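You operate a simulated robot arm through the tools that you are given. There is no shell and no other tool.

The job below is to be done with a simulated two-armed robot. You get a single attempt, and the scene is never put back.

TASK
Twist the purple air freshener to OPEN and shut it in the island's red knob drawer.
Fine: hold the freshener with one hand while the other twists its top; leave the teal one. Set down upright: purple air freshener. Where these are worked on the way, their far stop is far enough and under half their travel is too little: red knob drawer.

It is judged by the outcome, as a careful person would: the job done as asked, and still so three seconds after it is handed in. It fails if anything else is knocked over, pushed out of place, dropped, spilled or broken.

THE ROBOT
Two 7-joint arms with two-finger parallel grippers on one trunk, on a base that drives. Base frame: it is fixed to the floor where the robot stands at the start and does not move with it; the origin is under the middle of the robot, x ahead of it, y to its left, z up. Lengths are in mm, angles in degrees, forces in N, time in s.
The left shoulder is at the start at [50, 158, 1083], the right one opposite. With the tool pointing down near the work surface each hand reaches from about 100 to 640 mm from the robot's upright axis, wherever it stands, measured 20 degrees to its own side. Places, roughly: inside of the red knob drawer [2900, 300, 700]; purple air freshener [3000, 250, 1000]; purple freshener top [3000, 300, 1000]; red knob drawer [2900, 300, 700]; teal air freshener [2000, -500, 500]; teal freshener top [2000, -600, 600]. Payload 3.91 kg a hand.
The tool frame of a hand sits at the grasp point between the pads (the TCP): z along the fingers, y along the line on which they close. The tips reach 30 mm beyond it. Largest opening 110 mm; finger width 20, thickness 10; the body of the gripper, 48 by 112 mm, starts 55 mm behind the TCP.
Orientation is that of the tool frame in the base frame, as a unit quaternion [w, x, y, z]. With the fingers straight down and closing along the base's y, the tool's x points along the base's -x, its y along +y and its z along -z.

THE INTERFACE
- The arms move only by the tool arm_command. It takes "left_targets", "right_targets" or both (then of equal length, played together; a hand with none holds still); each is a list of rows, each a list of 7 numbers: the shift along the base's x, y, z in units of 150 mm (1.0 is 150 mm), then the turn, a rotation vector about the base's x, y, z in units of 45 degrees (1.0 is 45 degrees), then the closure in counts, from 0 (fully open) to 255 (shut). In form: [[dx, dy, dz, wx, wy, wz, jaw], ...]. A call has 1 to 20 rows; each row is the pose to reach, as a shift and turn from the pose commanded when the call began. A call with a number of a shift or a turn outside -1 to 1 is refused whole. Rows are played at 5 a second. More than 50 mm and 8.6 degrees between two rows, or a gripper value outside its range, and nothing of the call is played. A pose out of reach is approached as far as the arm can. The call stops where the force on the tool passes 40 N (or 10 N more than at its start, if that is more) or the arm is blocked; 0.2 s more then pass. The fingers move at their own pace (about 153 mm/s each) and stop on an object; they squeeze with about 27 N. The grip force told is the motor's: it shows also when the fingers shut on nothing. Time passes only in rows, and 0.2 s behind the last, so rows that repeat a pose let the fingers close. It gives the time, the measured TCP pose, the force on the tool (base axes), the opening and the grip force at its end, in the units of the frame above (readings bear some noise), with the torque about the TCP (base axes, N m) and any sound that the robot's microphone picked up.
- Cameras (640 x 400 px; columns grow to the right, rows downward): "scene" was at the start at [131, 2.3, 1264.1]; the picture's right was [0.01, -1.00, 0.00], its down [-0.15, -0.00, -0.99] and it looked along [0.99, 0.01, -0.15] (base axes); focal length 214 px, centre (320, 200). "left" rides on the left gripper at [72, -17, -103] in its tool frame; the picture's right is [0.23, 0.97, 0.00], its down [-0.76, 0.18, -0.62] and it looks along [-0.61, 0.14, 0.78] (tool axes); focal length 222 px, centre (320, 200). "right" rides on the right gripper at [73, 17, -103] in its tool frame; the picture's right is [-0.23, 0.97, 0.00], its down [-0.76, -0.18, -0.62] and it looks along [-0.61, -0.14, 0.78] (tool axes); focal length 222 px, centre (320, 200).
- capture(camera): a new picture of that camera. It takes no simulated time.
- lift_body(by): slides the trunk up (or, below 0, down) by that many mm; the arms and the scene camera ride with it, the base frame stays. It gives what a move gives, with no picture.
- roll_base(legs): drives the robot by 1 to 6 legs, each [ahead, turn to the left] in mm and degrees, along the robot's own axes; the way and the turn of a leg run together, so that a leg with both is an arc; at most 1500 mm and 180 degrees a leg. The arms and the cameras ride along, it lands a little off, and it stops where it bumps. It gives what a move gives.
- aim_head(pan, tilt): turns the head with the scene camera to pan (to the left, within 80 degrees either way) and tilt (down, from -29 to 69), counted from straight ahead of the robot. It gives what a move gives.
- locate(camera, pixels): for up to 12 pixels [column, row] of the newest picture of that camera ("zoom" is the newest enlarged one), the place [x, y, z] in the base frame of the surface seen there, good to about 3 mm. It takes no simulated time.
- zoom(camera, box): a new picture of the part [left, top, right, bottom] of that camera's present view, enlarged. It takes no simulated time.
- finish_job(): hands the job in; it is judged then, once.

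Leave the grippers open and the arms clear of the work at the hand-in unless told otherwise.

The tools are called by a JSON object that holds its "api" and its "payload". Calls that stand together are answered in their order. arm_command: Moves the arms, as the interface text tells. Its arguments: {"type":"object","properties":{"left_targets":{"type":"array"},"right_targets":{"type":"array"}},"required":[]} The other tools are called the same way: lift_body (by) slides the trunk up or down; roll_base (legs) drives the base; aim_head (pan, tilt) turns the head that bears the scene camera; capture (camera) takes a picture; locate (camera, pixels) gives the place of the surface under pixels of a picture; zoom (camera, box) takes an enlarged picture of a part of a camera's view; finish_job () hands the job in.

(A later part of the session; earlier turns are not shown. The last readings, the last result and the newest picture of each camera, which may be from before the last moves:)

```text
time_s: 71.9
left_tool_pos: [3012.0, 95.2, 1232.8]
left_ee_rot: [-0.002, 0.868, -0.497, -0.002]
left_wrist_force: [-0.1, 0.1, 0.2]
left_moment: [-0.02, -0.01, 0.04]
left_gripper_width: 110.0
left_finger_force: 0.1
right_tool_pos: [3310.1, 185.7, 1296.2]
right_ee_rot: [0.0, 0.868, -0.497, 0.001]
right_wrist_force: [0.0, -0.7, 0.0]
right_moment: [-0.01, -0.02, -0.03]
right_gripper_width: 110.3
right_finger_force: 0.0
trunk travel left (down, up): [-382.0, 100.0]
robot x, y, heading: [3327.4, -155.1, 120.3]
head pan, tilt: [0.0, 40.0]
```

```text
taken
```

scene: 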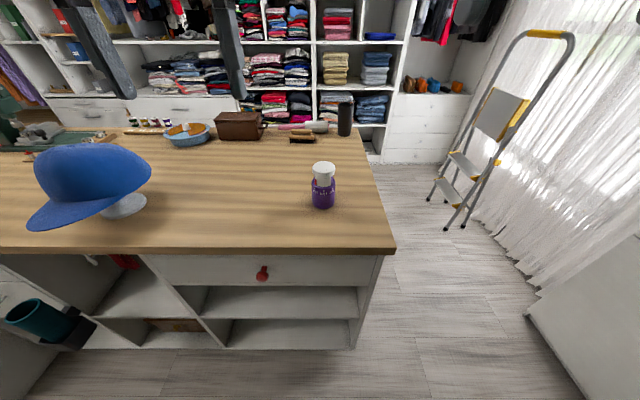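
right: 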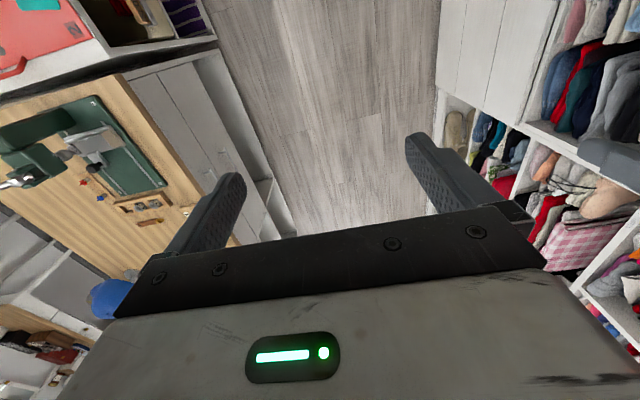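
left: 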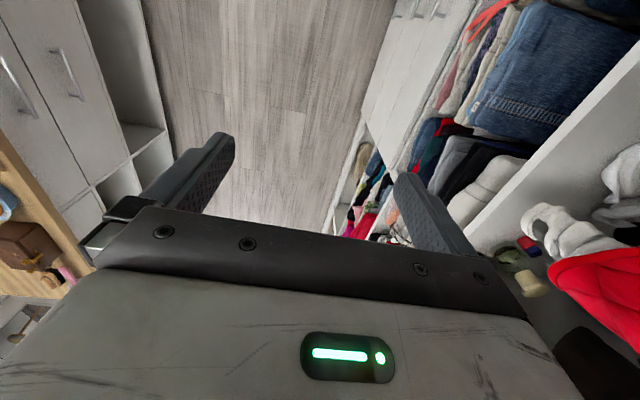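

I'm at about n=-444 mm from the drawer face, with the freshener roughly 579 mm ahead and centred. Plan: the left hand goes nearly horizontal and grips the body while the right hand comes from above to twist the top. First I'll pitch the left hand up 40° while moving it toward the middle.

{"api": "arm_command", "payload": {"left_targets": [[0.0486, 0.0964, -0.1106, 0.1535, 0.0897, 0, 0], [0.0972, 0.1928, -0.2212, 0.307, 0.1794, 0, 0], [0.1458, 0.2892, -0.3318, 0.4605, 0.2691, 0, 0], [0.1944, 0.3856, -0.4424, 0.614, 0.3588, 0, 0], [0.243, 0.482, -0.553, 0.7675, 0.4485, 0, 0], [0.243, 0.482, -0.553, 0.7675, 0.4485, 0, 0]]}}

{"api": "capture", "payload": {"camera": "scene"}}

```text
time_s: 73.3
left_tool_pos: [3049.2, 168.4, 1150.7]
left_ee_rot: [-0.173, 0.814, -0.466, -0.3]
left_wrist_force: [0.3, 0.5, 0.1]
left_moment: [0.02, -0.01, 0.0]
left_gripper_width: 110.2
left_finger_force: 0.2
right_tool_pos: [3308.7, 185.0, 1296.2]
right_ee_rot: [-0.001, 0.868, -0.497, 0.0]
right_wrist_force: [0.2, 0.5, -0.1]
right_moment: [-0.02, 0.0, 0.0]
right_gripper_width: 109.7
right_finger_force: 0.1
trunk travel left (down, up): [-382.0, 100.0]
robot x, y, heading: [3327.6, -157.9, 120.2]
head pan, tilt: [0.0, 40.0]
```

```text
taken
```

scene: 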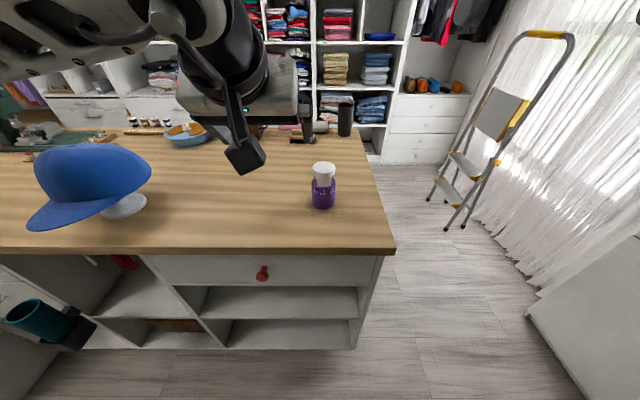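

The left tool now points about 49° below horizontal along my heading. I'll pitch it another 40° while lowering toward z≈1060 and the centre line, still short of the freshener.

{"api": "arm_command", "payload": {"left_targets": [[0.0542, 0.0842, -0.12, 0.1535, 0.0897, 0, 0], [0.1084, 0.1684, -0.24, 0.307, 0.1794, 0, 0], [0.1626, 0.2526, -0.36, 0.4605, 0.2691, 0, 0], [0.2168, 0.3368, -0.48, 0.614, 0.3588, 0, 0], [0.271, 0.421, -0.6, 0.7675, 0.4485, 0, 0], [0.271, 0.421, -0.6, 0.7675, 0.4485, 0, 0]]}}

{"api": "capture", "payload": {"camera": "scene"}}

{"api": "capture", "payload": {"camera": "left"}}

```text
time_s: 74.7
left_tool_pos: [3089.9, 230.2, 1061.2]
left_ee_rot: [-0.322, 0.663, -0.379, -0.56]
left_wrist_force: [0.1, -0.7, 0.9]
left_moment: [0.04, -0.02, 0.03]
left_gripper_width: 110.1
left_finger_force: 0.0
right_tool_pos: [3309.1, 186.6, 1296.3]
right_ee_rot: [0.0, 0.867, -0.498, 0.0]
right_wrist_force: [-0.4, -0.5, 0.2]
right_moment: [0.03, 0.0, -0.02]
right_gripper_width: 109.8
right_finger_force: 0.2
trunk travel left (down, up): [-382.0, 100.0]
robot x, y, heading: [3325.4, -154.1, 120.4]
head pan, tilt: [0.0, 40.0]
```

```text
taken
```

scene: 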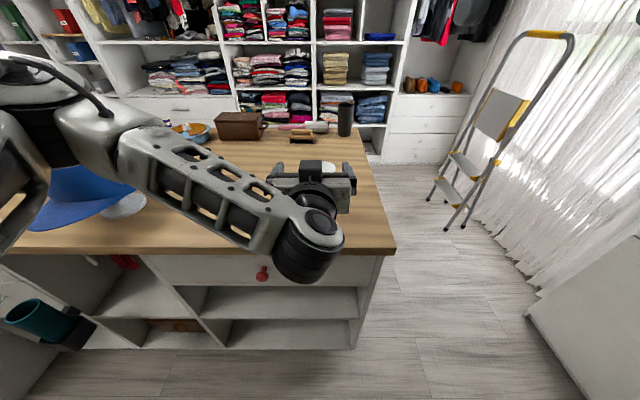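

```text
taken
```

left: 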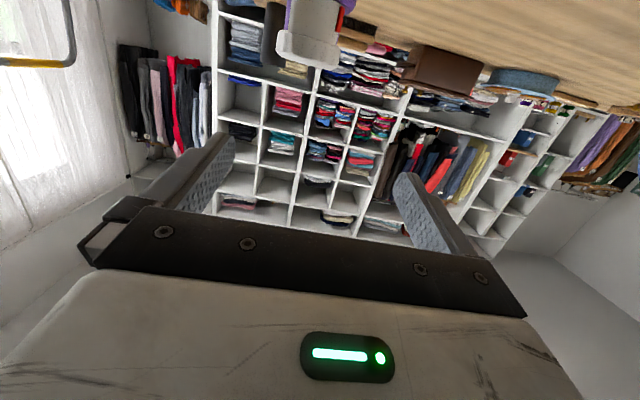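

The left hand is now nearly horizontal and in front of the freshener. The forearm passes over the table near the blue hat, so I'll check how high it is.

{"api": "locate", "payload": {"camera": "scene", "pixels": [[300, 250], [318, 225], [200, 190], [110, 120], [40, 110], [10, 220], [75, 190], [280, 195], [350, 190], [315, 170], [20, 80], [130, 190]]}}

```text
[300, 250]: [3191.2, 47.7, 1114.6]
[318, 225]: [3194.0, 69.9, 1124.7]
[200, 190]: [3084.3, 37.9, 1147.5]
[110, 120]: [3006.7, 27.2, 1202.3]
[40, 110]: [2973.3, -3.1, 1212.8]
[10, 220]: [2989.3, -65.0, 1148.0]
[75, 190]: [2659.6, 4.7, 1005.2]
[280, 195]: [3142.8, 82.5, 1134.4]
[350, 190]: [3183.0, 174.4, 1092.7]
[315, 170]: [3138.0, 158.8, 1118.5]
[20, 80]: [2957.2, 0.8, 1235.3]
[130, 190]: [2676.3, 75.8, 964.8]
```

The forearm is at z≈1150–1230 and well away from the hat. I'll lower the left hand to z≈918 and shift it 22 mm right to line up with the freshener, staying in front of it.

{"api": "arm_command", "payload": {"left_targets": [[0.032, 0.018, -0.238, 0, 0, 0, 0], [0.064, 0.037, -0.476, 0, 0, 0, 0], [0.095, 0.056, -0.715, 0, 0, 0, 0], [0.127, 0.074, -0.953, 0, 0, 0, 0], [0.127, 0.074, -0.953, 0, 0, 0, 0]]}}

{"api": "capture", "payload": {"camera": "scene"}}

{"api": "zoom", "payload": {"camera": "scene", "box": [240, 140, 400, 240]}}

```text
time_s: 75.9
left_tool_pos: [3108.6, 241.7, 918.5]
left_ee_rot: [-0.322, 0.663, -0.38, -0.56]
left_wrist_force: [-0.4, 0.5, 0.2]
left_moment: [0.02, -0.05, 0.0]
left_gripper_width: 110.0
left_finger_force: 0.2
right_tool_pos: [3309.8, 184.7, 1297.1]
right_ee_rot: [0.0, 0.868, -0.497, -0.001]
right_wrist_force: [-0.1, -0.5, 0.0]
right_moment: [0.02, 0.0, -0.02]
right_gripper_width: 110.0
right_finger_force: 0.0
trunk travel left (down, up): [-382.0, 100.0]
robot x, y, heading: [3327.5, -152.9, 120.1]
head pan, tilt: [0.0, 40.0]
```

```text
taken
```

scene: 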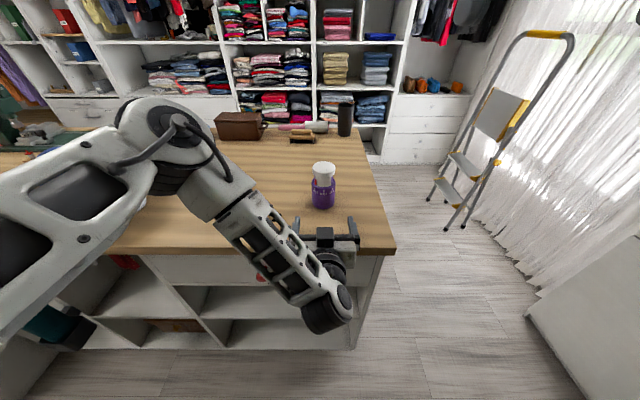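

```text
4.00 times, centred on (320, 190) of scene
```

zoom: 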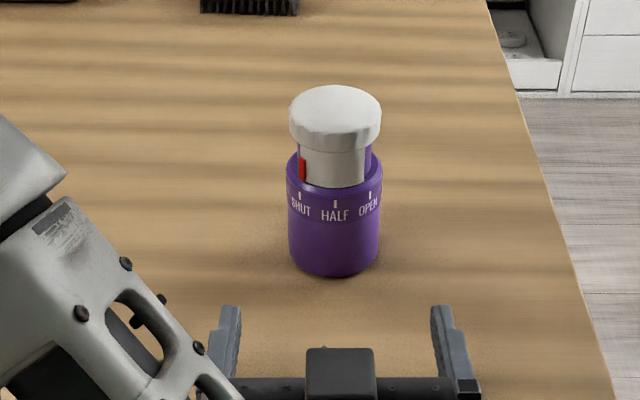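

The gripper's fingers straddle the freshener's line well, in zoom roughly (225,350) and (450,350). The elbow has swung forward and now covers the hat in view, so I'll check that it stays above the hat.

{"api": "locate", "payload": {"camera": "scene", "pixels": [[165, 130], [130, 120], [150, 185], [200, 190], [110, 200], [60, 190], [180, 170], [230, 210], [40, 260], [320, 310], [325, 205], [325, 170]]}}

{"api": "capture", "payload": {"camera": "right"}}

```text
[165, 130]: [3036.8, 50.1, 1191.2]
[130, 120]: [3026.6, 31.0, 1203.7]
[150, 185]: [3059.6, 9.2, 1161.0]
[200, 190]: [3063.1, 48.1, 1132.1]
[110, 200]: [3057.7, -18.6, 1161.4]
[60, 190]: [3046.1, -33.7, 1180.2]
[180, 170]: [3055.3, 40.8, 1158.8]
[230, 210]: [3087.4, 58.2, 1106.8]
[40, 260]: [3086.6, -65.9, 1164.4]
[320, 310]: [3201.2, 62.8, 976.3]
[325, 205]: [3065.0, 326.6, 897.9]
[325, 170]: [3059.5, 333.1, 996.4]
```

```text
taken
```

right: 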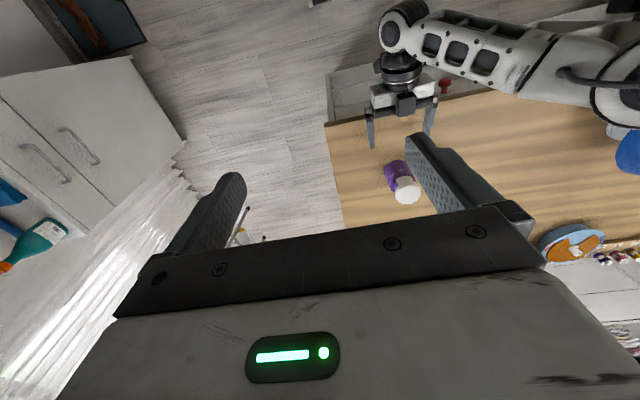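

The elbow is in front of the table, at n≈-120, and clear. The alignment is good, so I'll move the left hand 125 mm forward so its open fingers go around the freshener's body.

{"api": "arm_command", "payload": {"left_targets": [[-0.101, 0.182, 0, 0, 0, 0, 0], [-0.202, 0.365, 0, 0, 0, 0, 0], [-0.302, 0.547, 0, 0, 0, 0, 0], [-0.403, 0.729, 0, 0, 0, 0, 0], [-0.403, 0.729, 0, 0, 0, 0, 0]]}}

{"api": "zoom", "payload": {"camera": "scene", "box": [240, 130, 400, 230]}}

{"api": "capture", "payload": {"camera": "right"}}

```text
time_s: 76.7
left_tool_pos: [3072.9, 314.2, 909.4]
left_ee_rot: [-0.319, 0.667, -0.39, -0.549]
left_wrist_force: [2.3, -8.1, 3.4]
left_moment: [-0.75, -0.38, -0.38]
left_gripper_width: 109.8
left_finger_force: 0.0
right_tool_pos: [3308.5, 185.7, 1296.3]
right_ee_rot: [0.002, 0.868, -0.497, 0.001]
right_wrist_force: [-0.6, 0.9, 0.7]
right_moment: [-0.04, -0.02, 0.03]
right_gripper_width: 109.9
right_finger_force: 0.1
trunk travel left (down, up): [-382.0, 100.0]
robot x, y, heading: [3324.2, -154.6, 120.0]
head pan, tilt: [0.0, 40.0]
stopped in row 4 (left hand): the force on the tool passed its limit at 52 N (the readings are from after the stop); the commanded pose is now the measured one
```

```text
4.00 times, centred on (320, 180) of scene
```

zoom: 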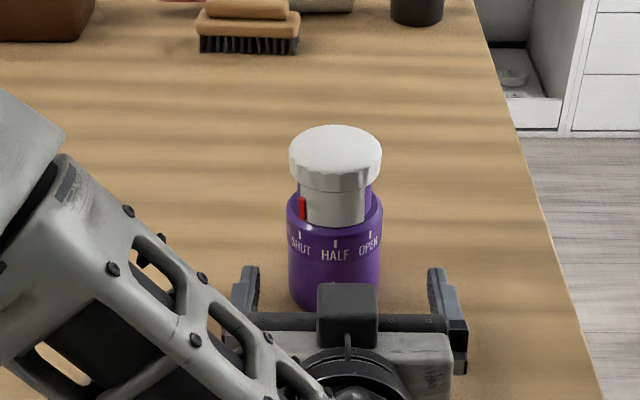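

```text
taken
```

right: 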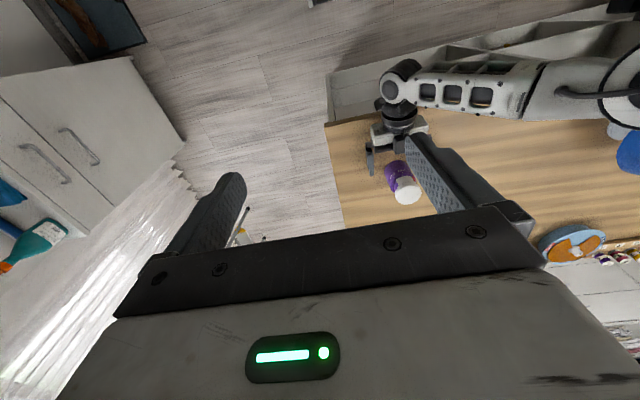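

The left hand stopped short. Force and torque place the contact about 103 mm behind and 60 mm below the TCP, so the hand's camera housing (underneath in this pose) met the table edge. The freshener did not move. I'll back the left hand off and up, and instead lift the freshener with the right hand so both can work in free air.

{"api": "arm_command", "payload": {"left_targets": [[0.111, -0.192, 0, 0, 0, 0, 0], [0.222, -0.385, 0.1, 0, 0, 0, 0], [0.25, -0.577, 0.3, 0, 0, 0, 0], [0.12, -0.67, 0.55, 0, 0, 0, 0], [0.0, -0.76, 0.78, 0, 0, 0, 0], [-0.127, -0.844, 0.9, 0, 0, 0, 0], [-0.127, -0.844, 0.9, 0, 0, 0, 0]]}}

{"api": "capture", "payload": {"camera": "scene"}}

{"api": "zoom", "payload": {"camera": "scene", "box": [280, 140, 360, 220]}}

```text
time_s: 78.3
left_tool_pos: [3054.8, 189.1, 1048.2]
left_ee_rot: [-0.321, 0.665, -0.389, -0.551]
left_wrist_force: [0.3, -0.1, 0.5]
left_moment: [0.01, -0.02, 0.0]
left_gripper_width: 110.1
left_finger_force: 0.1
right_tool_pos: [3309.7, 185.5, 1295.8]
right_ee_rot: [0.0, 0.868, -0.497, 0.001]
right_wrist_force: [0.0, -0.2, -0.9]
right_moment: [0.01, 0.01, 0.02]
right_gripper_width: 110.0
right_finger_force: 0.0
trunk travel left (down, up): [-382.0, 100.0]
robot x, y, heading: [3330.7, -156.0, 120.1]
head pan, tilt: [0.0, 40.0]
```

```text
taken
```

scene: 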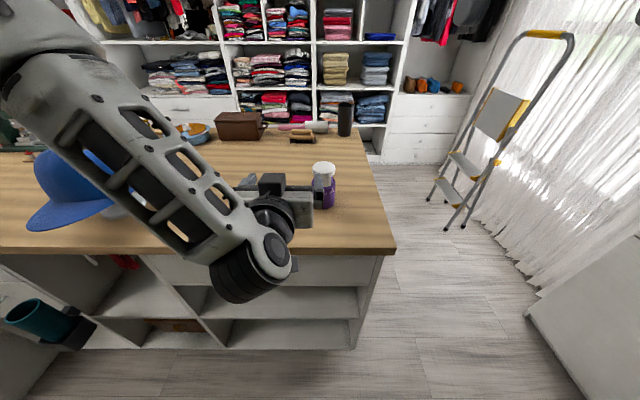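

```text
5.00 times, centred on (320, 180) of scene
```

zoom: 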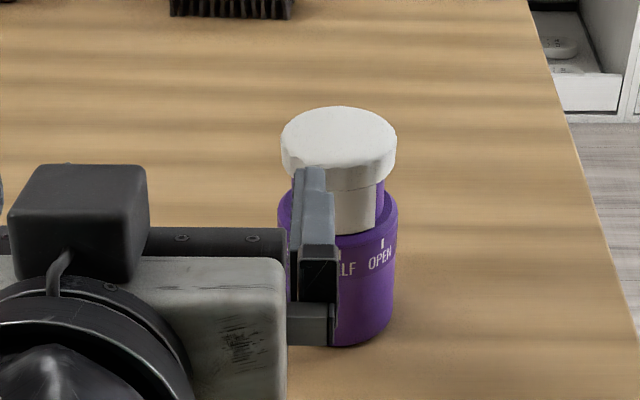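

The freshener is untouched and the left hand is parked short of it. A black block sits on top of the left hand, so I'll locate it to know its size before the right hand works close by.

{"api": "locate", "payload": {"camera": "scene", "pixels": [[263, 175], [280, 174], [272, 175], [285, 188], [272, 188], [264, 192], [300, 205], [316, 178], [312, 195], [318, 207], [322, 168], [328, 163]]}}

{"api": "capture", "payload": {"camera": "right"}}

```text
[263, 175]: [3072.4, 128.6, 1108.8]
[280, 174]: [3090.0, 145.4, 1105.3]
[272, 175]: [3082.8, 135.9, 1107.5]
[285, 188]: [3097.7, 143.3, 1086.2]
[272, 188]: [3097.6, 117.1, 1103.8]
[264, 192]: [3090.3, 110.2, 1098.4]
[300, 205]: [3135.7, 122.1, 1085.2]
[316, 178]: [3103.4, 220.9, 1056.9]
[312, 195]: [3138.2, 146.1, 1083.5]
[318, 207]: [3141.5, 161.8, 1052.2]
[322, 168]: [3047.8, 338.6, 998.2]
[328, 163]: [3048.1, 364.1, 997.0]
```

```text
taken
```

right: 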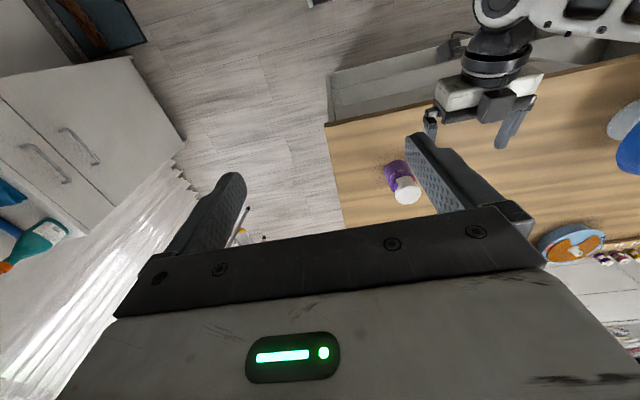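

The block reaches about 60 mm above the left tool axis, from 57 to 85 mm behind its TCP, so there's room for the right fingers on the cap. I'll zoom in tight on the cap to get its exact centre.

{"api": "zoom", "payload": {"camera": "scene", "box": [304, 155, 344, 180]}}

```text
16.00 times, centred on (324, 168) of scene
```

zoom: 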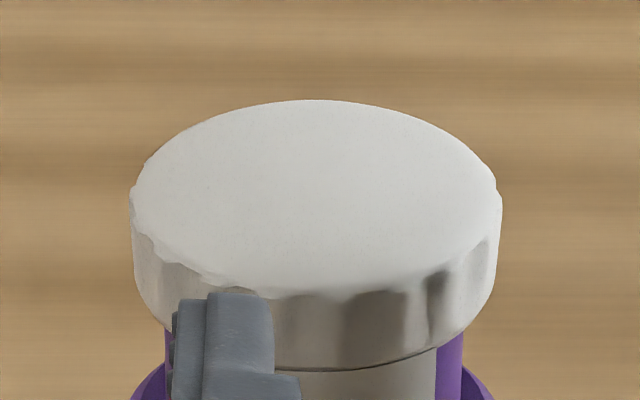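

{"api": "locate", "payload": {"camera": "zoom", "pixels": [[145, 200], [490, 200], [318, 108], [318, 288], [318, 195], [200, 140], [440, 140], [420, 270], [340, 340], [470, 280]]}}

```text
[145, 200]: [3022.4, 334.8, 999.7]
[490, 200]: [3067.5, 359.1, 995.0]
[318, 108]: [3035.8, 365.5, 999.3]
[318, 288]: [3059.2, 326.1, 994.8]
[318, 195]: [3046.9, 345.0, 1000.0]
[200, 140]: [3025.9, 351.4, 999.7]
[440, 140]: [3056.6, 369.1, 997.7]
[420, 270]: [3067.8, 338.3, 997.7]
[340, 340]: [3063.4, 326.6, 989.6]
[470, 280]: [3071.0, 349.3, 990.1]
```

The cap centre is at (3046, 346.5) with its top at z≈1000 and a diameter of about 53 mm. I'll bring the right hand over it in two moves, turning it 50° clockwise so it can later twist 100° counter-clockwise.

{"api": "arm_command", "payload": {"right_targets": [[-0.2198, 0.1342, -0.1, 0, 0, -0.1389, 0], [-0.4395, 0.2683, -0.2, 0, 0, -0.2778, 0], [-0.6593, 0.4025, -0.3, 0, 0, -0.4167, 0], [-0.879, 0.5367, -0.4, 0, 0, -0.5556, 0], [-0.879, 0.5367, -0.4, 0, 0, -0.5556, 0]]}}

{"api": "capture", "payload": {"camera": "scene"}}

```text
time_s: 79.5
left_tool_pos: [3053.2, 187.8, 1048.4]
left_ee_rot: [-0.319, 0.666, -0.388, -0.551]
left_wrist_force: [-0.4, 0.1, -0.6]
left_moment: [-0.01, -0.02, -0.02]
left_gripper_width: 109.9
left_finger_force: 0.0
right_tool_pos: [3178.6, 266.1, 1236.6]
right_ee_rot: [0.0, 0.739, -0.674, 0.001]
right_wrist_force: [0.7, 0.4, 0.8]
right_moment: [0.01, 0.0, 0.03]
right_gripper_width: 109.8
right_finger_force: 0.1
trunk travel left (down, up): [-382.0, 100.0]
robot x, y, heading: [3329.9, -154.0, 120.1]
head pan, tilt: [0.0, 40.0]
```

```text
taken
```

scene: 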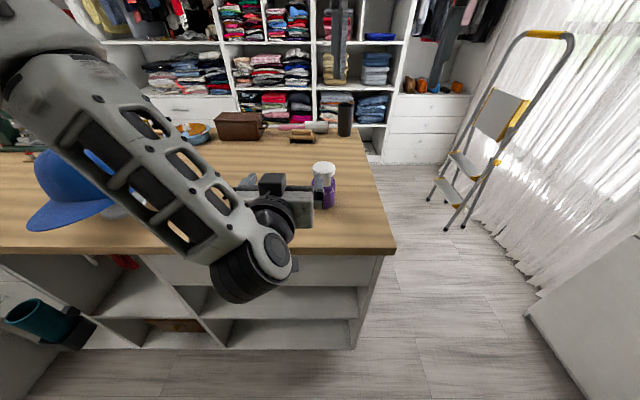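

The right hand is partway there. I'll continue to the hover point above the cap at z≈1087 with the remaining 25° of turn.

{"api": "arm_command", "payload": {"right_targets": [[-0.22, 0.134, -0.1, 0, 0, -0.1111, 0], [-0.44, 0.268, -0.25, 0, 0, -0.2222, 0], [-0.66, 0.402, -0.45, 0, 0, -0.3333, 0], [-0.884, 0.536, -0.65, 0, 0, -0.4444, 0], [-0.884, 0.536, -0.85, 0, 0, -0.5556, 0], [-0.884, 0.536, -1.0, 0, 0, -0.5556, 0], [-0.884, 0.536, -1.0, 0, 0, -0.5556, 0]]}}

{"api": "capture", "payload": {"camera": "right"}}

{"api": "capture", "payload": {"camera": "scene"}}

```text
time_s: 81.1
left_tool_pos: [3054.1, 189.2, 1046.6]
left_ee_rot: [-0.32, 0.666, -0.389, -0.551]
left_wrist_force: [0.4, -0.2, 0.8]
left_moment: [0.02, -0.01, 0.0]
left_gripper_width: 109.8
left_finger_force: 0.0
right_tool_pos: [3044.3, 346.8, 1086.1]
right_ee_rot: [0.0, -0.577, 0.817, 0.0]
right_wrist_force: [0.2, 0.2, 0.0]
right_moment: [0.0, -0.03, 0.0]
right_gripper_width: 110.1
right_finger_force: 0.2
right hand out of reach, approached as far as the arm can: row 4, 5
trunk travel left (down, up): [-382.0, 100.0]
robot x, y, heading: [3331.0, -152.7, 120.1]
head pan, tilt: [0.0, 40.0]
```

```text
taken
```

right: 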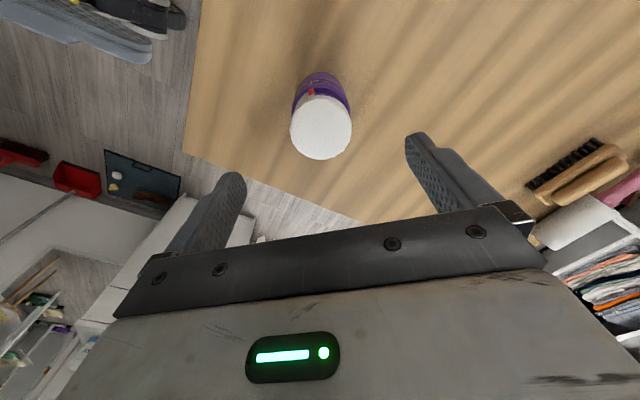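

```text
taken
```

scene: 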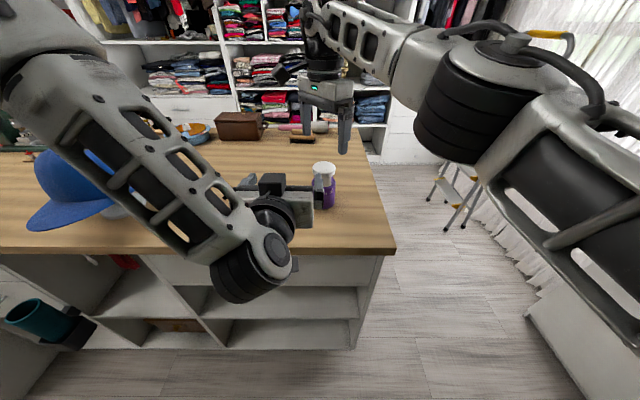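

The right hand hovers over the cap, which appears at (321,127) in its camera. I'll locate the cap's rim from this camera to check the centring.

{"api": "locate", "payload": {"camera": "right", "pixels": [[293, 130], [349, 125], [318, 98], [324, 157], [321, 127], [300, 108], [343, 148], [311, 92]]}}

{"api": "zoom", "payload": {"camera": "right", "box": [256, 50, 384, 170]}}

```text
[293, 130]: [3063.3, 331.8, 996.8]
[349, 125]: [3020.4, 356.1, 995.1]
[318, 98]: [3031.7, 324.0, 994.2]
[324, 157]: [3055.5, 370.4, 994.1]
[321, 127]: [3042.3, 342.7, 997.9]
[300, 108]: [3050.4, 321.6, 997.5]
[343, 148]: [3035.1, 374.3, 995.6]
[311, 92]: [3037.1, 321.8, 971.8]
```

```text
3.33 times, centred on (320, 110) of right
```

zoom: 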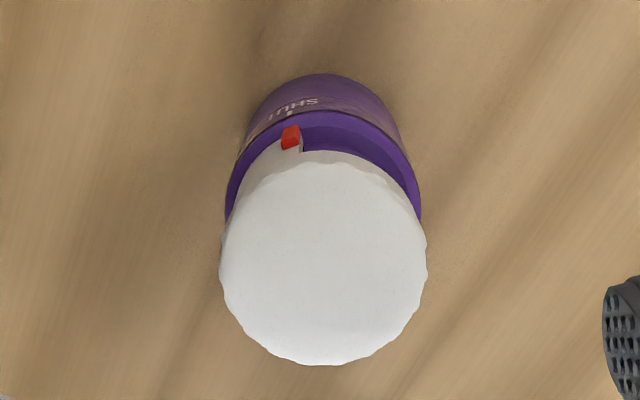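

The cap centre from this camera is about (3043, 346), within 2 mm of the TCP, and the pointer is on SHUT. I'll descend 100 mm so the fingers straddle the cap at z≈986, then check before closing.

{"api": "arm_command", "payload": {"right_targets": [[-0.003, 0, -0.222, 0, 0, 0, 0], [-0.006, -0.001, -0.444, 0, 0, 0, 0], [-0.009, -0.002, -0.6, 0, 0, 0, 0], [-0.009, -0.002, -0.667, 0, 0, 0, 0], [-0.009, -0.002, -0.667, 0, 0, 0, 0]]}}

{"api": "capture", "payload": {"camera": "right"}}

```text
time_s: 82.3
left_tool_pos: [3054.3, 188.6, 1048.2]
left_ee_rot: [-0.32, 0.666, -0.389, -0.55]
left_wrist_force: [-0.1, 0.1, 0.4]
left_moment: [0.0, -0.01, 0.0]
left_gripper_width: 110.1
left_finger_force: 0.1
right_tool_pos: [3043.9, 346.8, 987.4]
right_ee_rot: [0.0, -0.577, 0.817, 0.0]
right_wrist_force: [0.4, 0.0, 0.1]
right_moment: [-0.01, -0.01, -0.03]
right_gripper_width: 109.8
right_finger_force: 0.1
trunk travel left (down, up): [-382.0, 100.0]
robot x, y, heading: [3328.1, -150.7, 119.9]
head pan, tilt: [0.0, 40.0]
```

```text
taken
```

right: 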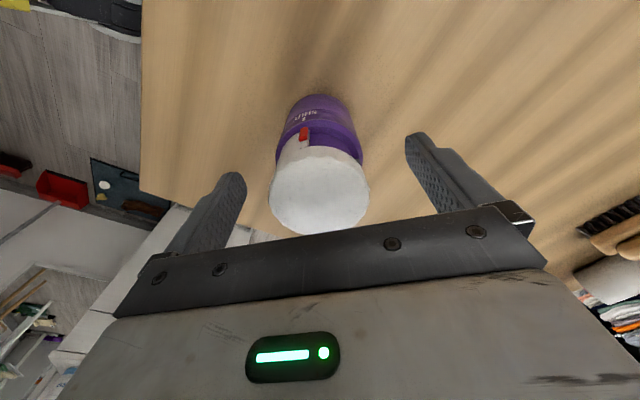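

The cap sits between the fingers at (320,190). I'll close the right gripper on it.

{"api": "arm_command", "payload": {"right_targets": [[0, 0, 0, 0, 0, 0, 120], [0, 0, 0, 0, 0, 0, 255], [0, 0, 0, 0, 0, 0, 255], [0, 0, 0, 0, 0, 0, 255], [0, 0, 0, 0, 0, 0, 255]]}}

{"api": "capture", "payload": {"camera": "right"}}

```text
time_s: 83.5
left_tool_pos: [3054.3, 188.6, 1047.5]
left_ee_rot: [-0.319, 0.666, -0.389, -0.55]
left_wrist_force: [0.1, -0.4, 0.0]
left_moment: [-0.05, -0.01, 0.0]
left_gripper_width: 110.1
left_finger_force: 0.1
right_tool_pos: [3043.2, 346.6, 986.0]
right_ee_rot: [0.0, -0.576, 0.817, -0.001]
right_wrist_force: [0.5, -0.1, 0.3]
right_moment: [0.0, -0.03, -0.01]
right_gripper_width: 55.0
right_finger_force: 26.9
trunk travel left (down, up): [-382.0, 100.0]
robot x, y, heading: [3328.1, -153.3, 120.2]
head pan, tilt: [0.0, 40.0]
```

```text
taken
```

right: 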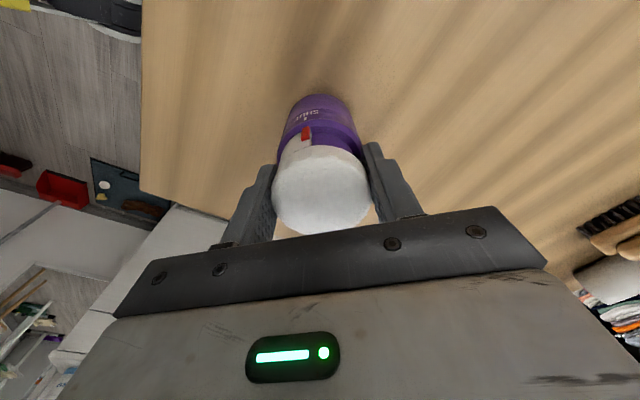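

It's gripped at 55 mm with 27 N. I'll lift it straight up and bring it about 50 mm toward me, to a right TCP z≈1116.

{"api": "arm_command", "payload": {"right_targets": [[0, 0, 0.15, 0, 0, 0, 255], [0.02, -0.035, 0.35, 0, 0, 0, 255], [0.08, -0.14, 0.55, 0, 0, 0, 255], [0.14, -0.24, 0.72, 0, 0, 0, 255], [0.167, -0.289, 0.867, 0, 0, 0, 255], [0.167, -0.289, 0.867, 0, 0, 0, 255]]}}

{"api": "capture", "payload": {"camera": "scene"}}

{"api": "zoom", "payload": {"camera": "scene", "box": [240, 90, 400, 190]}}

```text
time_s: 84.9
left_tool_pos: [3054.2, 187.6, 1048.1]
left_ee_rot: [-0.32, 0.666, -0.389, -0.55]
left_wrist_force: [0.7, 0.2, -0.2]
left_moment: [-0.01, 0.01, -0.01]
left_gripper_width: 110.1
left_finger_force: 0.0
right_tool_pos: [3069.6, 303.2, 1117.6]
right_ee_rot: [-0.001, -0.576, 0.817, 0.0]
right_wrist_force: [0.9, -0.4, 0.4]
right_moment: [0.0, -0.02, -0.02]
right_gripper_width: 0.2
right_finger_force: 27.1
trunk travel left (down, up): [-382.0, 100.0]
robot x, y, heading: [3331.6, -158.4, 120.1]
head pan, tilt: [0.0, 40.0]
```

```text
taken
```

scene: 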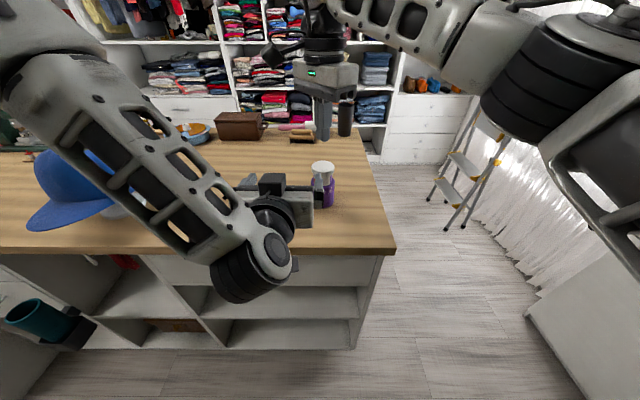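

```text
4.00 times, centred on (320, 140) of scene
```

zoom: 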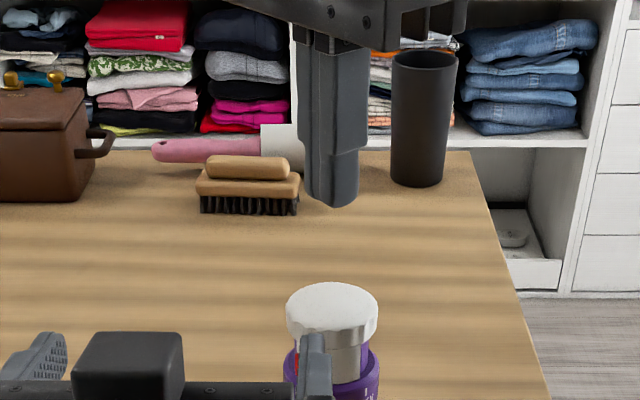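

The right gripper reads 0.2 mm, so the cap slipped out of the grip. The freshener is still standing on the table. I'll look through the right camera to see its state.

{"api": "capture", "payload": {"camera": "right"}}

{"api": "zoom", "payload": {"camera": "scene", "box": [290, 150, 354, 214]}}

```text
taken
```

right: 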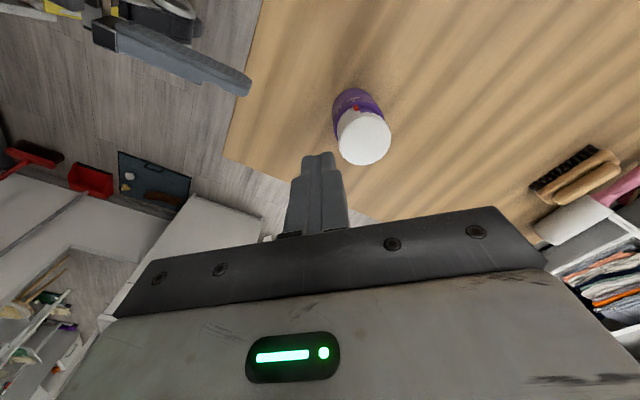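

```text
6.25 times, centred on (322, 182) of scene
```

zoom: 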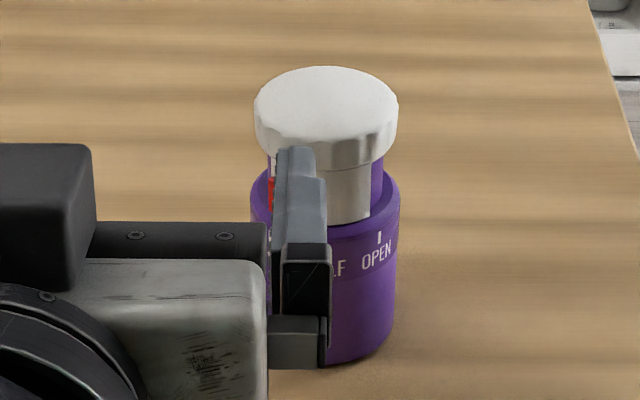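

The freshener is standing where it was, still on SHUT, and the cap just slid out. I'll grip the body's upper part from above instead. First I'll open the right hand and go back over the freshener.

{"api": "arm_command", "payload": {"right_targets": [[0, 0, 0, 0, 0, 0, 0], [-0.09, 0.145, 0, 0, 0, 0, 0], [-0.174, 0.289, 0, 0, 0, 0, 0], [-0.174, 0.289, -0.2, 0, 0, 0, 0], [-0.174, 0.289, -0.45, 0, 0, 0, 0], [-0.174, 0.289, -0.45, 0, 0, 0, 0]]}}

{"api": "capture", "payload": {"camera": "right"}}

```text
time_s: 86.3
left_tool_pos: [3053.4, 188.2, 1047.3]
left_ee_rot: [-0.32, 0.666, -0.389, -0.551]
left_wrist_force: [0.4, 0.0, -0.7]
left_moment: [-0.01, 0.0, 0.01]
left_gripper_width: 110.2
left_finger_force: 0.0
right_tool_pos: [3041.6, 345.6, 1047.7]
right_ee_rot: [-0.001, -0.576, 0.817, 0.0]
right_wrist_force: [0.0, 0.5, 0.1]
right_moment: [0.01, 0.02, 0.0]
right_gripper_width: 110.2
right_finger_force: 0.1
right hand out of reach, approached as far as the arm can: row 3
trunk travel left (down, up): [-382.0, 100.0]
robot x, y, heading: [3325.9, -154.6, 120.1]
head pan, tilt: [0.0, 40.0]
```

```text
taken
```

right: 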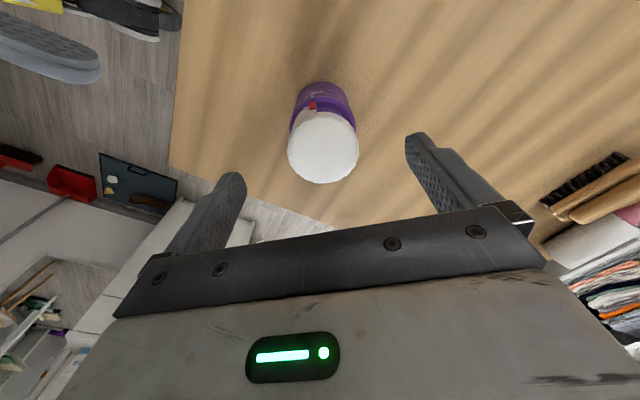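

{"api": "locate", "payload": {"camera": "right", "pixels": [[290, 148], [356, 146], [322, 113], [325, 180], [322, 146], [297, 125], [349, 168]]}}

{"api": "zoom", "payload": {"camera": "right", "box": [260, 70, 390, 190]}}

```text
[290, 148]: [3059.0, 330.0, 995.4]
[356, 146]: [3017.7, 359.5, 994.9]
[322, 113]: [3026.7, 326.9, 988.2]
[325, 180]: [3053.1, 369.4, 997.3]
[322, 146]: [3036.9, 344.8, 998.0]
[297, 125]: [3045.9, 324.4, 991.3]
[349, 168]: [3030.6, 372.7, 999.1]
```

```text
3.33 times, centred on (325, 130) of right
```

zoom: 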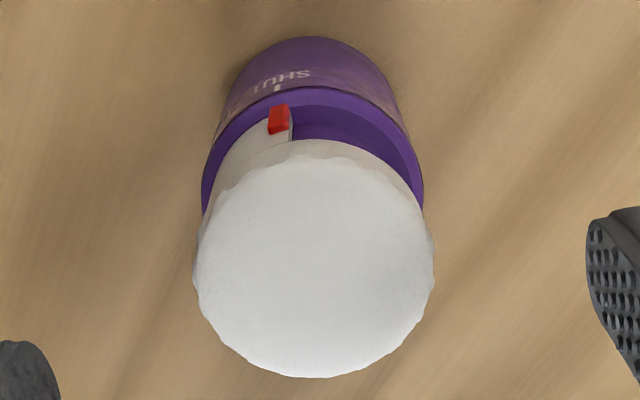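

The cap centre is now about (3039, 346.5), with the pointer still on SHUT. I'll descend to z≈954 so the tips pass the cap and reach the purple body, leaving about 9 mm between palm and cap.

{"api": "arm_command", "payload": {"right_targets": [[-0.013, 0.006, -0.2, 0, 0, 0, 0], [-0.013, 0.006, -0.4, 0, 0, 0, 0], [-0.013, 0.006, -0.55, 0, 0, 0, 0], [-0.013, 0.006, -0.62, 0, 0, 0, 0], [-0.013, 0.006, -0.62, 0, 0, 0, 0]]}}

{"api": "capture", "payload": {"camera": "right"}}

```text
time_s: 87.5
left_tool_pos: [3053.6, 188.3, 1048.0]
left_ee_rot: [-0.32, 0.666, -0.388, -0.551]
left_wrist_force: [-0.6, -0.9, -0.4]
left_moment: [-0.01, 0.0, -0.01]
left_gripper_width: 110.0
left_finger_force: 0.1
right_tool_pos: [3039.9, 347.3, 954.3]
right_ee_rot: [0.0, -0.577, 0.817, 0.0]
right_wrist_force: [0.8, 0.2, 0.8]
right_moment: [-0.02, 0.01, 0.04]
right_gripper_width: 110.2
right_finger_force: 0.0
trunk travel left (down, up): [-382.0, 100.0]
robot x, y, heading: [3331.7, -157.7, 120.4]
head pan, tilt: [0.0, 40.0]
```

```text
taken
```

right: 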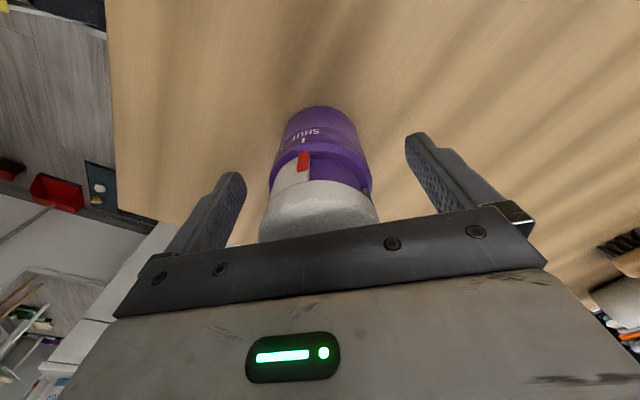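

The cap is just under the palm and the body is between the fingers. I'll close on the body and check the width.

{"api": "arm_command", "payload": {"right_targets": [[0, 0, 0, 0, 0, 0, 100], [0, 0, 0, 0, 0, 0, 255], [0, 0, 0, 0, 0, 0, 255], [0, 0, 0, 0, 0, 0, 255], [0, 0, 0, 0, 0, 0, 255]]}}

{"api": "capture", "payload": {"camera": "right"}}

```text
time_s: 88.7
left_tool_pos: [3055.0, 188.5, 1048.3]
left_ee_rot: [-0.319, 0.666, -0.389, -0.55]
left_wrist_force: [0.2, 0.5, 0.6]
left_moment: [0.0, 0.02, 0.03]
left_gripper_width: 109.9
left_finger_force: 0.1
right_tool_pos: [3040.5, 345.8, 955.6]
right_ee_rot: [0.0, -0.577, 0.817, -0.001]
right_wrist_force: [-0.4, 0.3, 0.3]
right_moment: [0.01, 0.03, -0.01]
right_gripper_width: 60.7
right_finger_force: 27.4
trunk travel left (down, up): [-382.0, 100.0]
robot x, y, heading: [3328.5, -154.5, 120.2]
head pan, tilt: [0.0, 40.0]
```

```text
taken
```

right: 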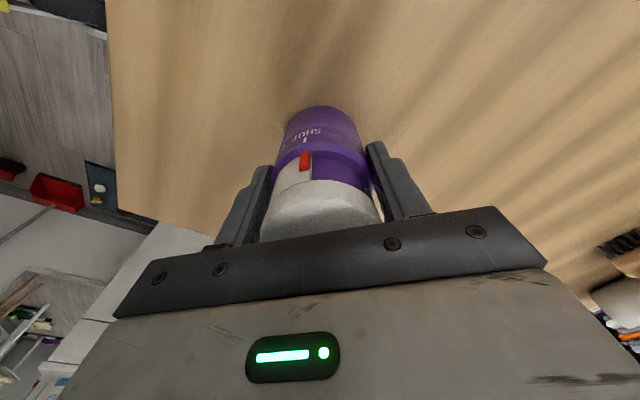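

It's gripped on the body at 60.7 mm. I'll lift slowly by 20 mm and check that it holds.

{"api": "arm_command", "payload": {"right_targets": [[0, 0, 0.01, 0, 0, 0, 255], [0, 0, 0.03, 0, 0, 0, 255], [0, 0, 0.06, 0, 0, 0, 255], [0, 0, 0.09, 0, 0, 0, 255], [0, 0, 0.12, 0, 0, 0, 255], [0, 0, 0.133, 0, 0, 0, 255]]}}

{"api": "capture", "payload": {"camera": "right"}}

```text
time_s: 90.1
left_tool_pos: [3054.2, 188.2, 1047.7]
left_ee_rot: [-0.32, 0.666, -0.388, -0.551]
left_wrist_force: [0.1, 0.2, -0.8]
left_moment: [-0.03, -0.01, -0.02]
left_gripper_width: 109.8
left_finger_force: 0.0
right_tool_pos: [3040.7, 347.1, 976.0]
right_ee_rot: [0.0, -0.576, 0.817, -0.001]
right_wrist_force: [0.3, -0.7, -1.2]
right_moment: [-0.04, -0.02, -0.03]
right_gripper_width: 60.8
right_finger_force: 27.1
trunk travel left (down, up): [-382.0, 100.0]
robot x, y, heading: [3329.9, -152.7, 120.0]
head pan, tilt: [0.0, 40.0]
```

```text
taken
```

right: 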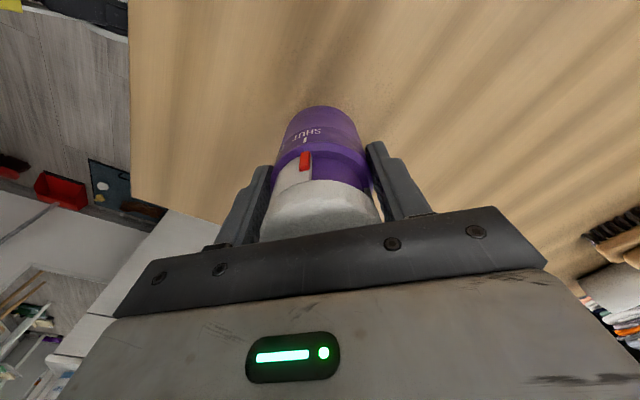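

The freshener is held firmly (60.8 mm) and lifts with the hand. Before bringing it to the table's near edge, I'll move the left hand 120 mm left and 40 mm back out of the way.

{"api": "arm_command", "payload": {"left_targets": [[-0.14, -0.158, 0, 0, 0, 0, 0], [-0.28, -0.315, 0, 0, 0, 0, 0], [-0.42, -0.473, 0, 0, 0, 0, 0], [-0.56, -0.63, 0, 0, 0, 0, 0], [-0.56, -0.63, 0, 0, 0, 0, 0]]}}

{"api": "capture", "payload": {"camera": "scene"}}

```text
time_s: 91.3
left_tool_pos: [2994.8, 149.0, 1046.1]
left_ee_rot: [-0.318, 0.668, -0.388, -0.55]
left_wrist_force: [-0.4, -0.1, -0.7]
left_moment: [0.01, 0.01, -0.01]
left_gripper_width: 110.0
left_finger_force: 0.0
left hand out of reach, approached as far as the arm can: row 2, 3, 4, 5
right_tool_pos: [3040.8, 347.3, 975.9]
right_ee_rot: [-0.001, -0.576, 0.817, -0.001]
right_wrist_force: [-0.5, 0.2, -1.7]
right_moment: [-0.01, 0.02, 0.01]
right_gripper_width: 60.9
right_finger_force: 27.0
trunk travel left (down, up): [-382.0, 100.0]
robot x, y, heading: [3329.3, -154.0, 120.4]
head pan, tilt: [0.0, 40.0]
```

```text
taken
```

scene: 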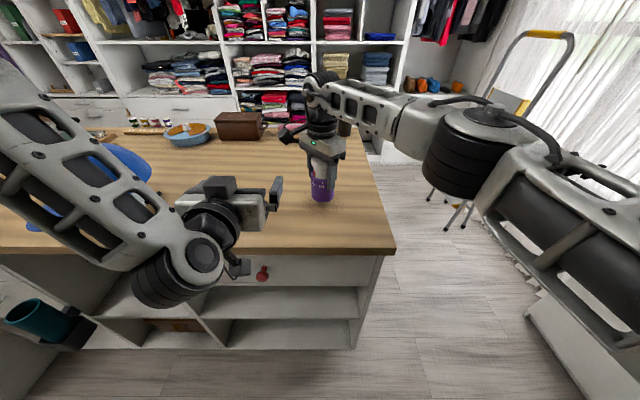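

The left hand is off to the side. I'll carry the freshener about 90 mm toward me and 40 mm right, then lower it to stand near the table edge at the right hand's original grip height.

{"api": "arm_command", "payload": {"right_targets": [[0.1, -0.07, 0, 0, 0, 0, 255], [0.23, -0.17, 0, 0, 0, 0, 255], [0.36, -0.26, 0, 0, 0, 0, 255], [0.47, -0.34, 0, 0, 0, 0, 255], [0.531, -0.386, 0, 0, 0, 0, 255], [0.531, -0.386, -0.04, 0, 0, 0, 255], [0.531, -0.386, -0.09, 0, 0, 0, 255], [0.531, -0.386, -0.13, 0, 0, 0, 255], [0.531, -0.386, -0.13, 0, 0, 0, 255]]}}

{"api": "capture", "payload": {"camera": "scene"}}

{"api": "zoom", "payload": {"camera": "scene", "box": [260, 150, 420, 250]}}

```text
time_s: 93.3
left_tool_pos: [2995.3, 149.6, 1044.7]
left_ee_rot: [-0.32, 0.666, -0.389, -0.55]
left_wrist_force: [-0.2, -0.2, 0.3]
left_moment: [-0.02, 0.0, 0.03]
left_gripper_width: 109.9
left_finger_force: 0.1
right_tool_pos: [3120.1, 289.8, 956.6]
right_ee_rot: [-0.001, -0.576, 0.817, -0.001]
right_wrist_force: [0.4, 0.1, -2.0]
right_moment: [0.0, 0.01, 0.01]
right_gripper_width: 60.9
right_finger_force: 26.9
trunk travel left (down, up): [-382.0, 100.0]
robot x, y, heading: [3325.9, -154.8, 120.2]
head pan, tilt: [0.0, 40.0]
```

```text
taken
```

scene: 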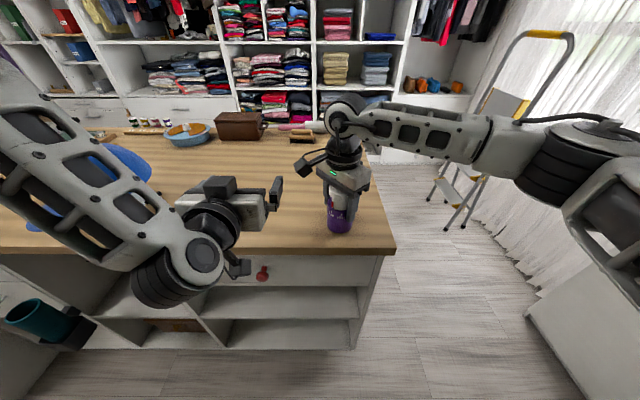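

```text
4.00 times, centred on (340, 200) of scene
```

zoom: 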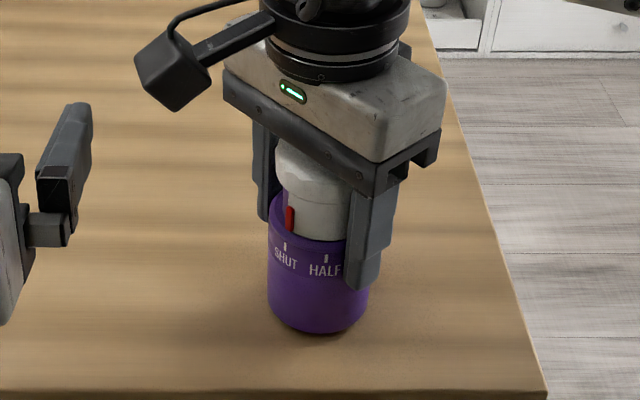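

The freshener stands near the edge, with the pointer visible at SHUT. The left hand's camera hangs on a stalk below it, at about (237,265). I'll locate that camera to check it will clear the table edge.

{"api": "zoom", "payload": {"camera": "scene", "box": [160, 160, 300, 300]}}

{"api": "locate", "payload": {"camera": "scene", "pixels": [[232, 262], [245, 262], [245, 274], [233, 276], [238, 268], [350, 252], [338, 228], [330, 222], [347, 224]]}}

```text
2.86 times, centred on (230, 230) of scene
```

zoom: 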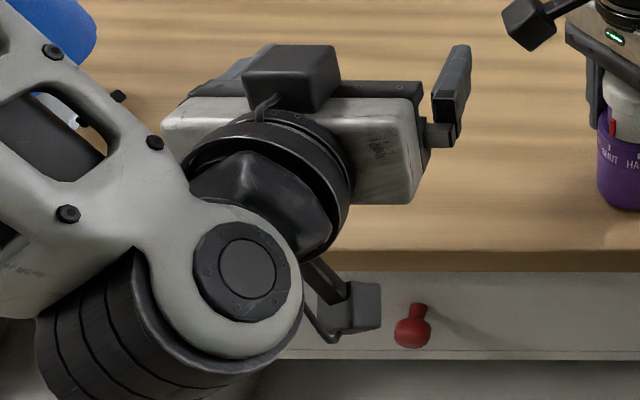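

```text
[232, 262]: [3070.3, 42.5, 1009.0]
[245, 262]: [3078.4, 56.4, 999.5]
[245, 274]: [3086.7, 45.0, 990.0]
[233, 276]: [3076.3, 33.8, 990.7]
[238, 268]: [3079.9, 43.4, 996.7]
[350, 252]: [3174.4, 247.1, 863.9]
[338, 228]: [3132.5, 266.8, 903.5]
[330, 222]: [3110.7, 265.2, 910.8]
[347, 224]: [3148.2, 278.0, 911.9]
```

The left camera front sits about 110 mm behind its TCP, so with the freshener 46 mm in from the face it will hang clear of the edge. I'll release with the right hand and raise it straight up 100 mm.

{"api": "arm_command", "payload": {"right_targets": [[0, 0, 0, 0, 0, 0, 0], [0, 0, 0, 0, 0, 0, 0], [0, 0, 0.05, 0, 0, 0, 0], [0, 0, 0.25, 0, 0, 0, 0], [0, 0, 0.5, 0, 0, 0, 0], [0, 0, 0.67, 0, 0, 0, 0], [0, 0, 0.67, 0, 0, 0, 0]]}}

{"api": "capture", "payload": {"camera": "right"}}

{"api": "zoom", "payload": {"camera": "scene", "box": [260, 150, 420, 250]}}

```text
time_s: 94.9
left_tool_pos: [2994.5, 149.5, 1045.4]
left_ee_rot: [-0.319, 0.667, -0.389, -0.55]
left_wrist_force: [-0.5, 1.6, 0.0]
left_moment: [-0.01, -0.01, 0.02]
left_gripper_width: 110.1
left_finger_force: 0.1
right_tool_pos: [3121.8, 289.8, 1057.8]
right_ee_rot: [0.0, -0.577, 0.817, 0.0]
right_wrist_force: [0.4, 0.1, 0.0]
right_moment: [0.0, -0.02, 0.01]
right_gripper_width: 110.0
right_finger_force: 0.0
trunk travel left (down, up): [-382.0, 100.0]
robot x, y, heading: [3328.7, -157.5, 120.1]
head pan, tilt: [0.0, 40.0]
```

```text
taken
```

right: 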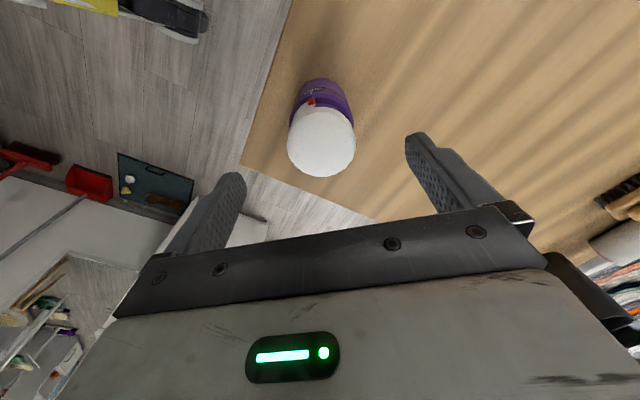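

```text
4.00 times, centred on (340, 200) of scene
```

zoom: 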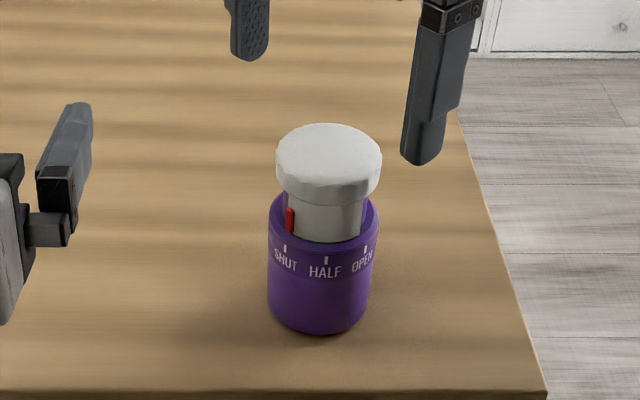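

The freshener stands upright near the edge, with the pointer at SHUT. The left hand's last command was out of reach, so I'll make a modest test move, right and down, to see where its commanded pose really is.

{"api": "arm_command", "payload": {"left_targets": [[0.14, 0.158, -0.1, 0, 0, 0, 0], [0.28, 0.315, -0.25, 0, 0, 0, 0], [0.28, 0.315, -0.25, 0, 0, 0, 0]]}}

```text
time_s: 95.7
left_tool_pos: [3036.7, 196.5, 1009.0]
left_ee_rot: [-0.32, 0.666, -0.389, -0.55]
left_wrist_force: [-0.3, -0.5, -1.0]
left_moment: [0.0, -0.02, 0.0]
left_gripper_width: 110.2
left_finger_force: 0.1
right_tool_pos: [3120.6, 289.1, 1057.2]
right_ee_rot: [-0.001, -0.577, 0.817, -0.001]
right_wrist_force: [0.4, -0.2, 0.7]
right_moment: [0.0, -0.04, 0.01]
right_gripper_width: 109.8
right_finger_force: 0.0
trunk travel left (down, up): [-382.0, 100.0]
robot x, y, heading: [3327.0, -155.0, 120.3]
head pan, tilt: [0.0, 40.0]
```

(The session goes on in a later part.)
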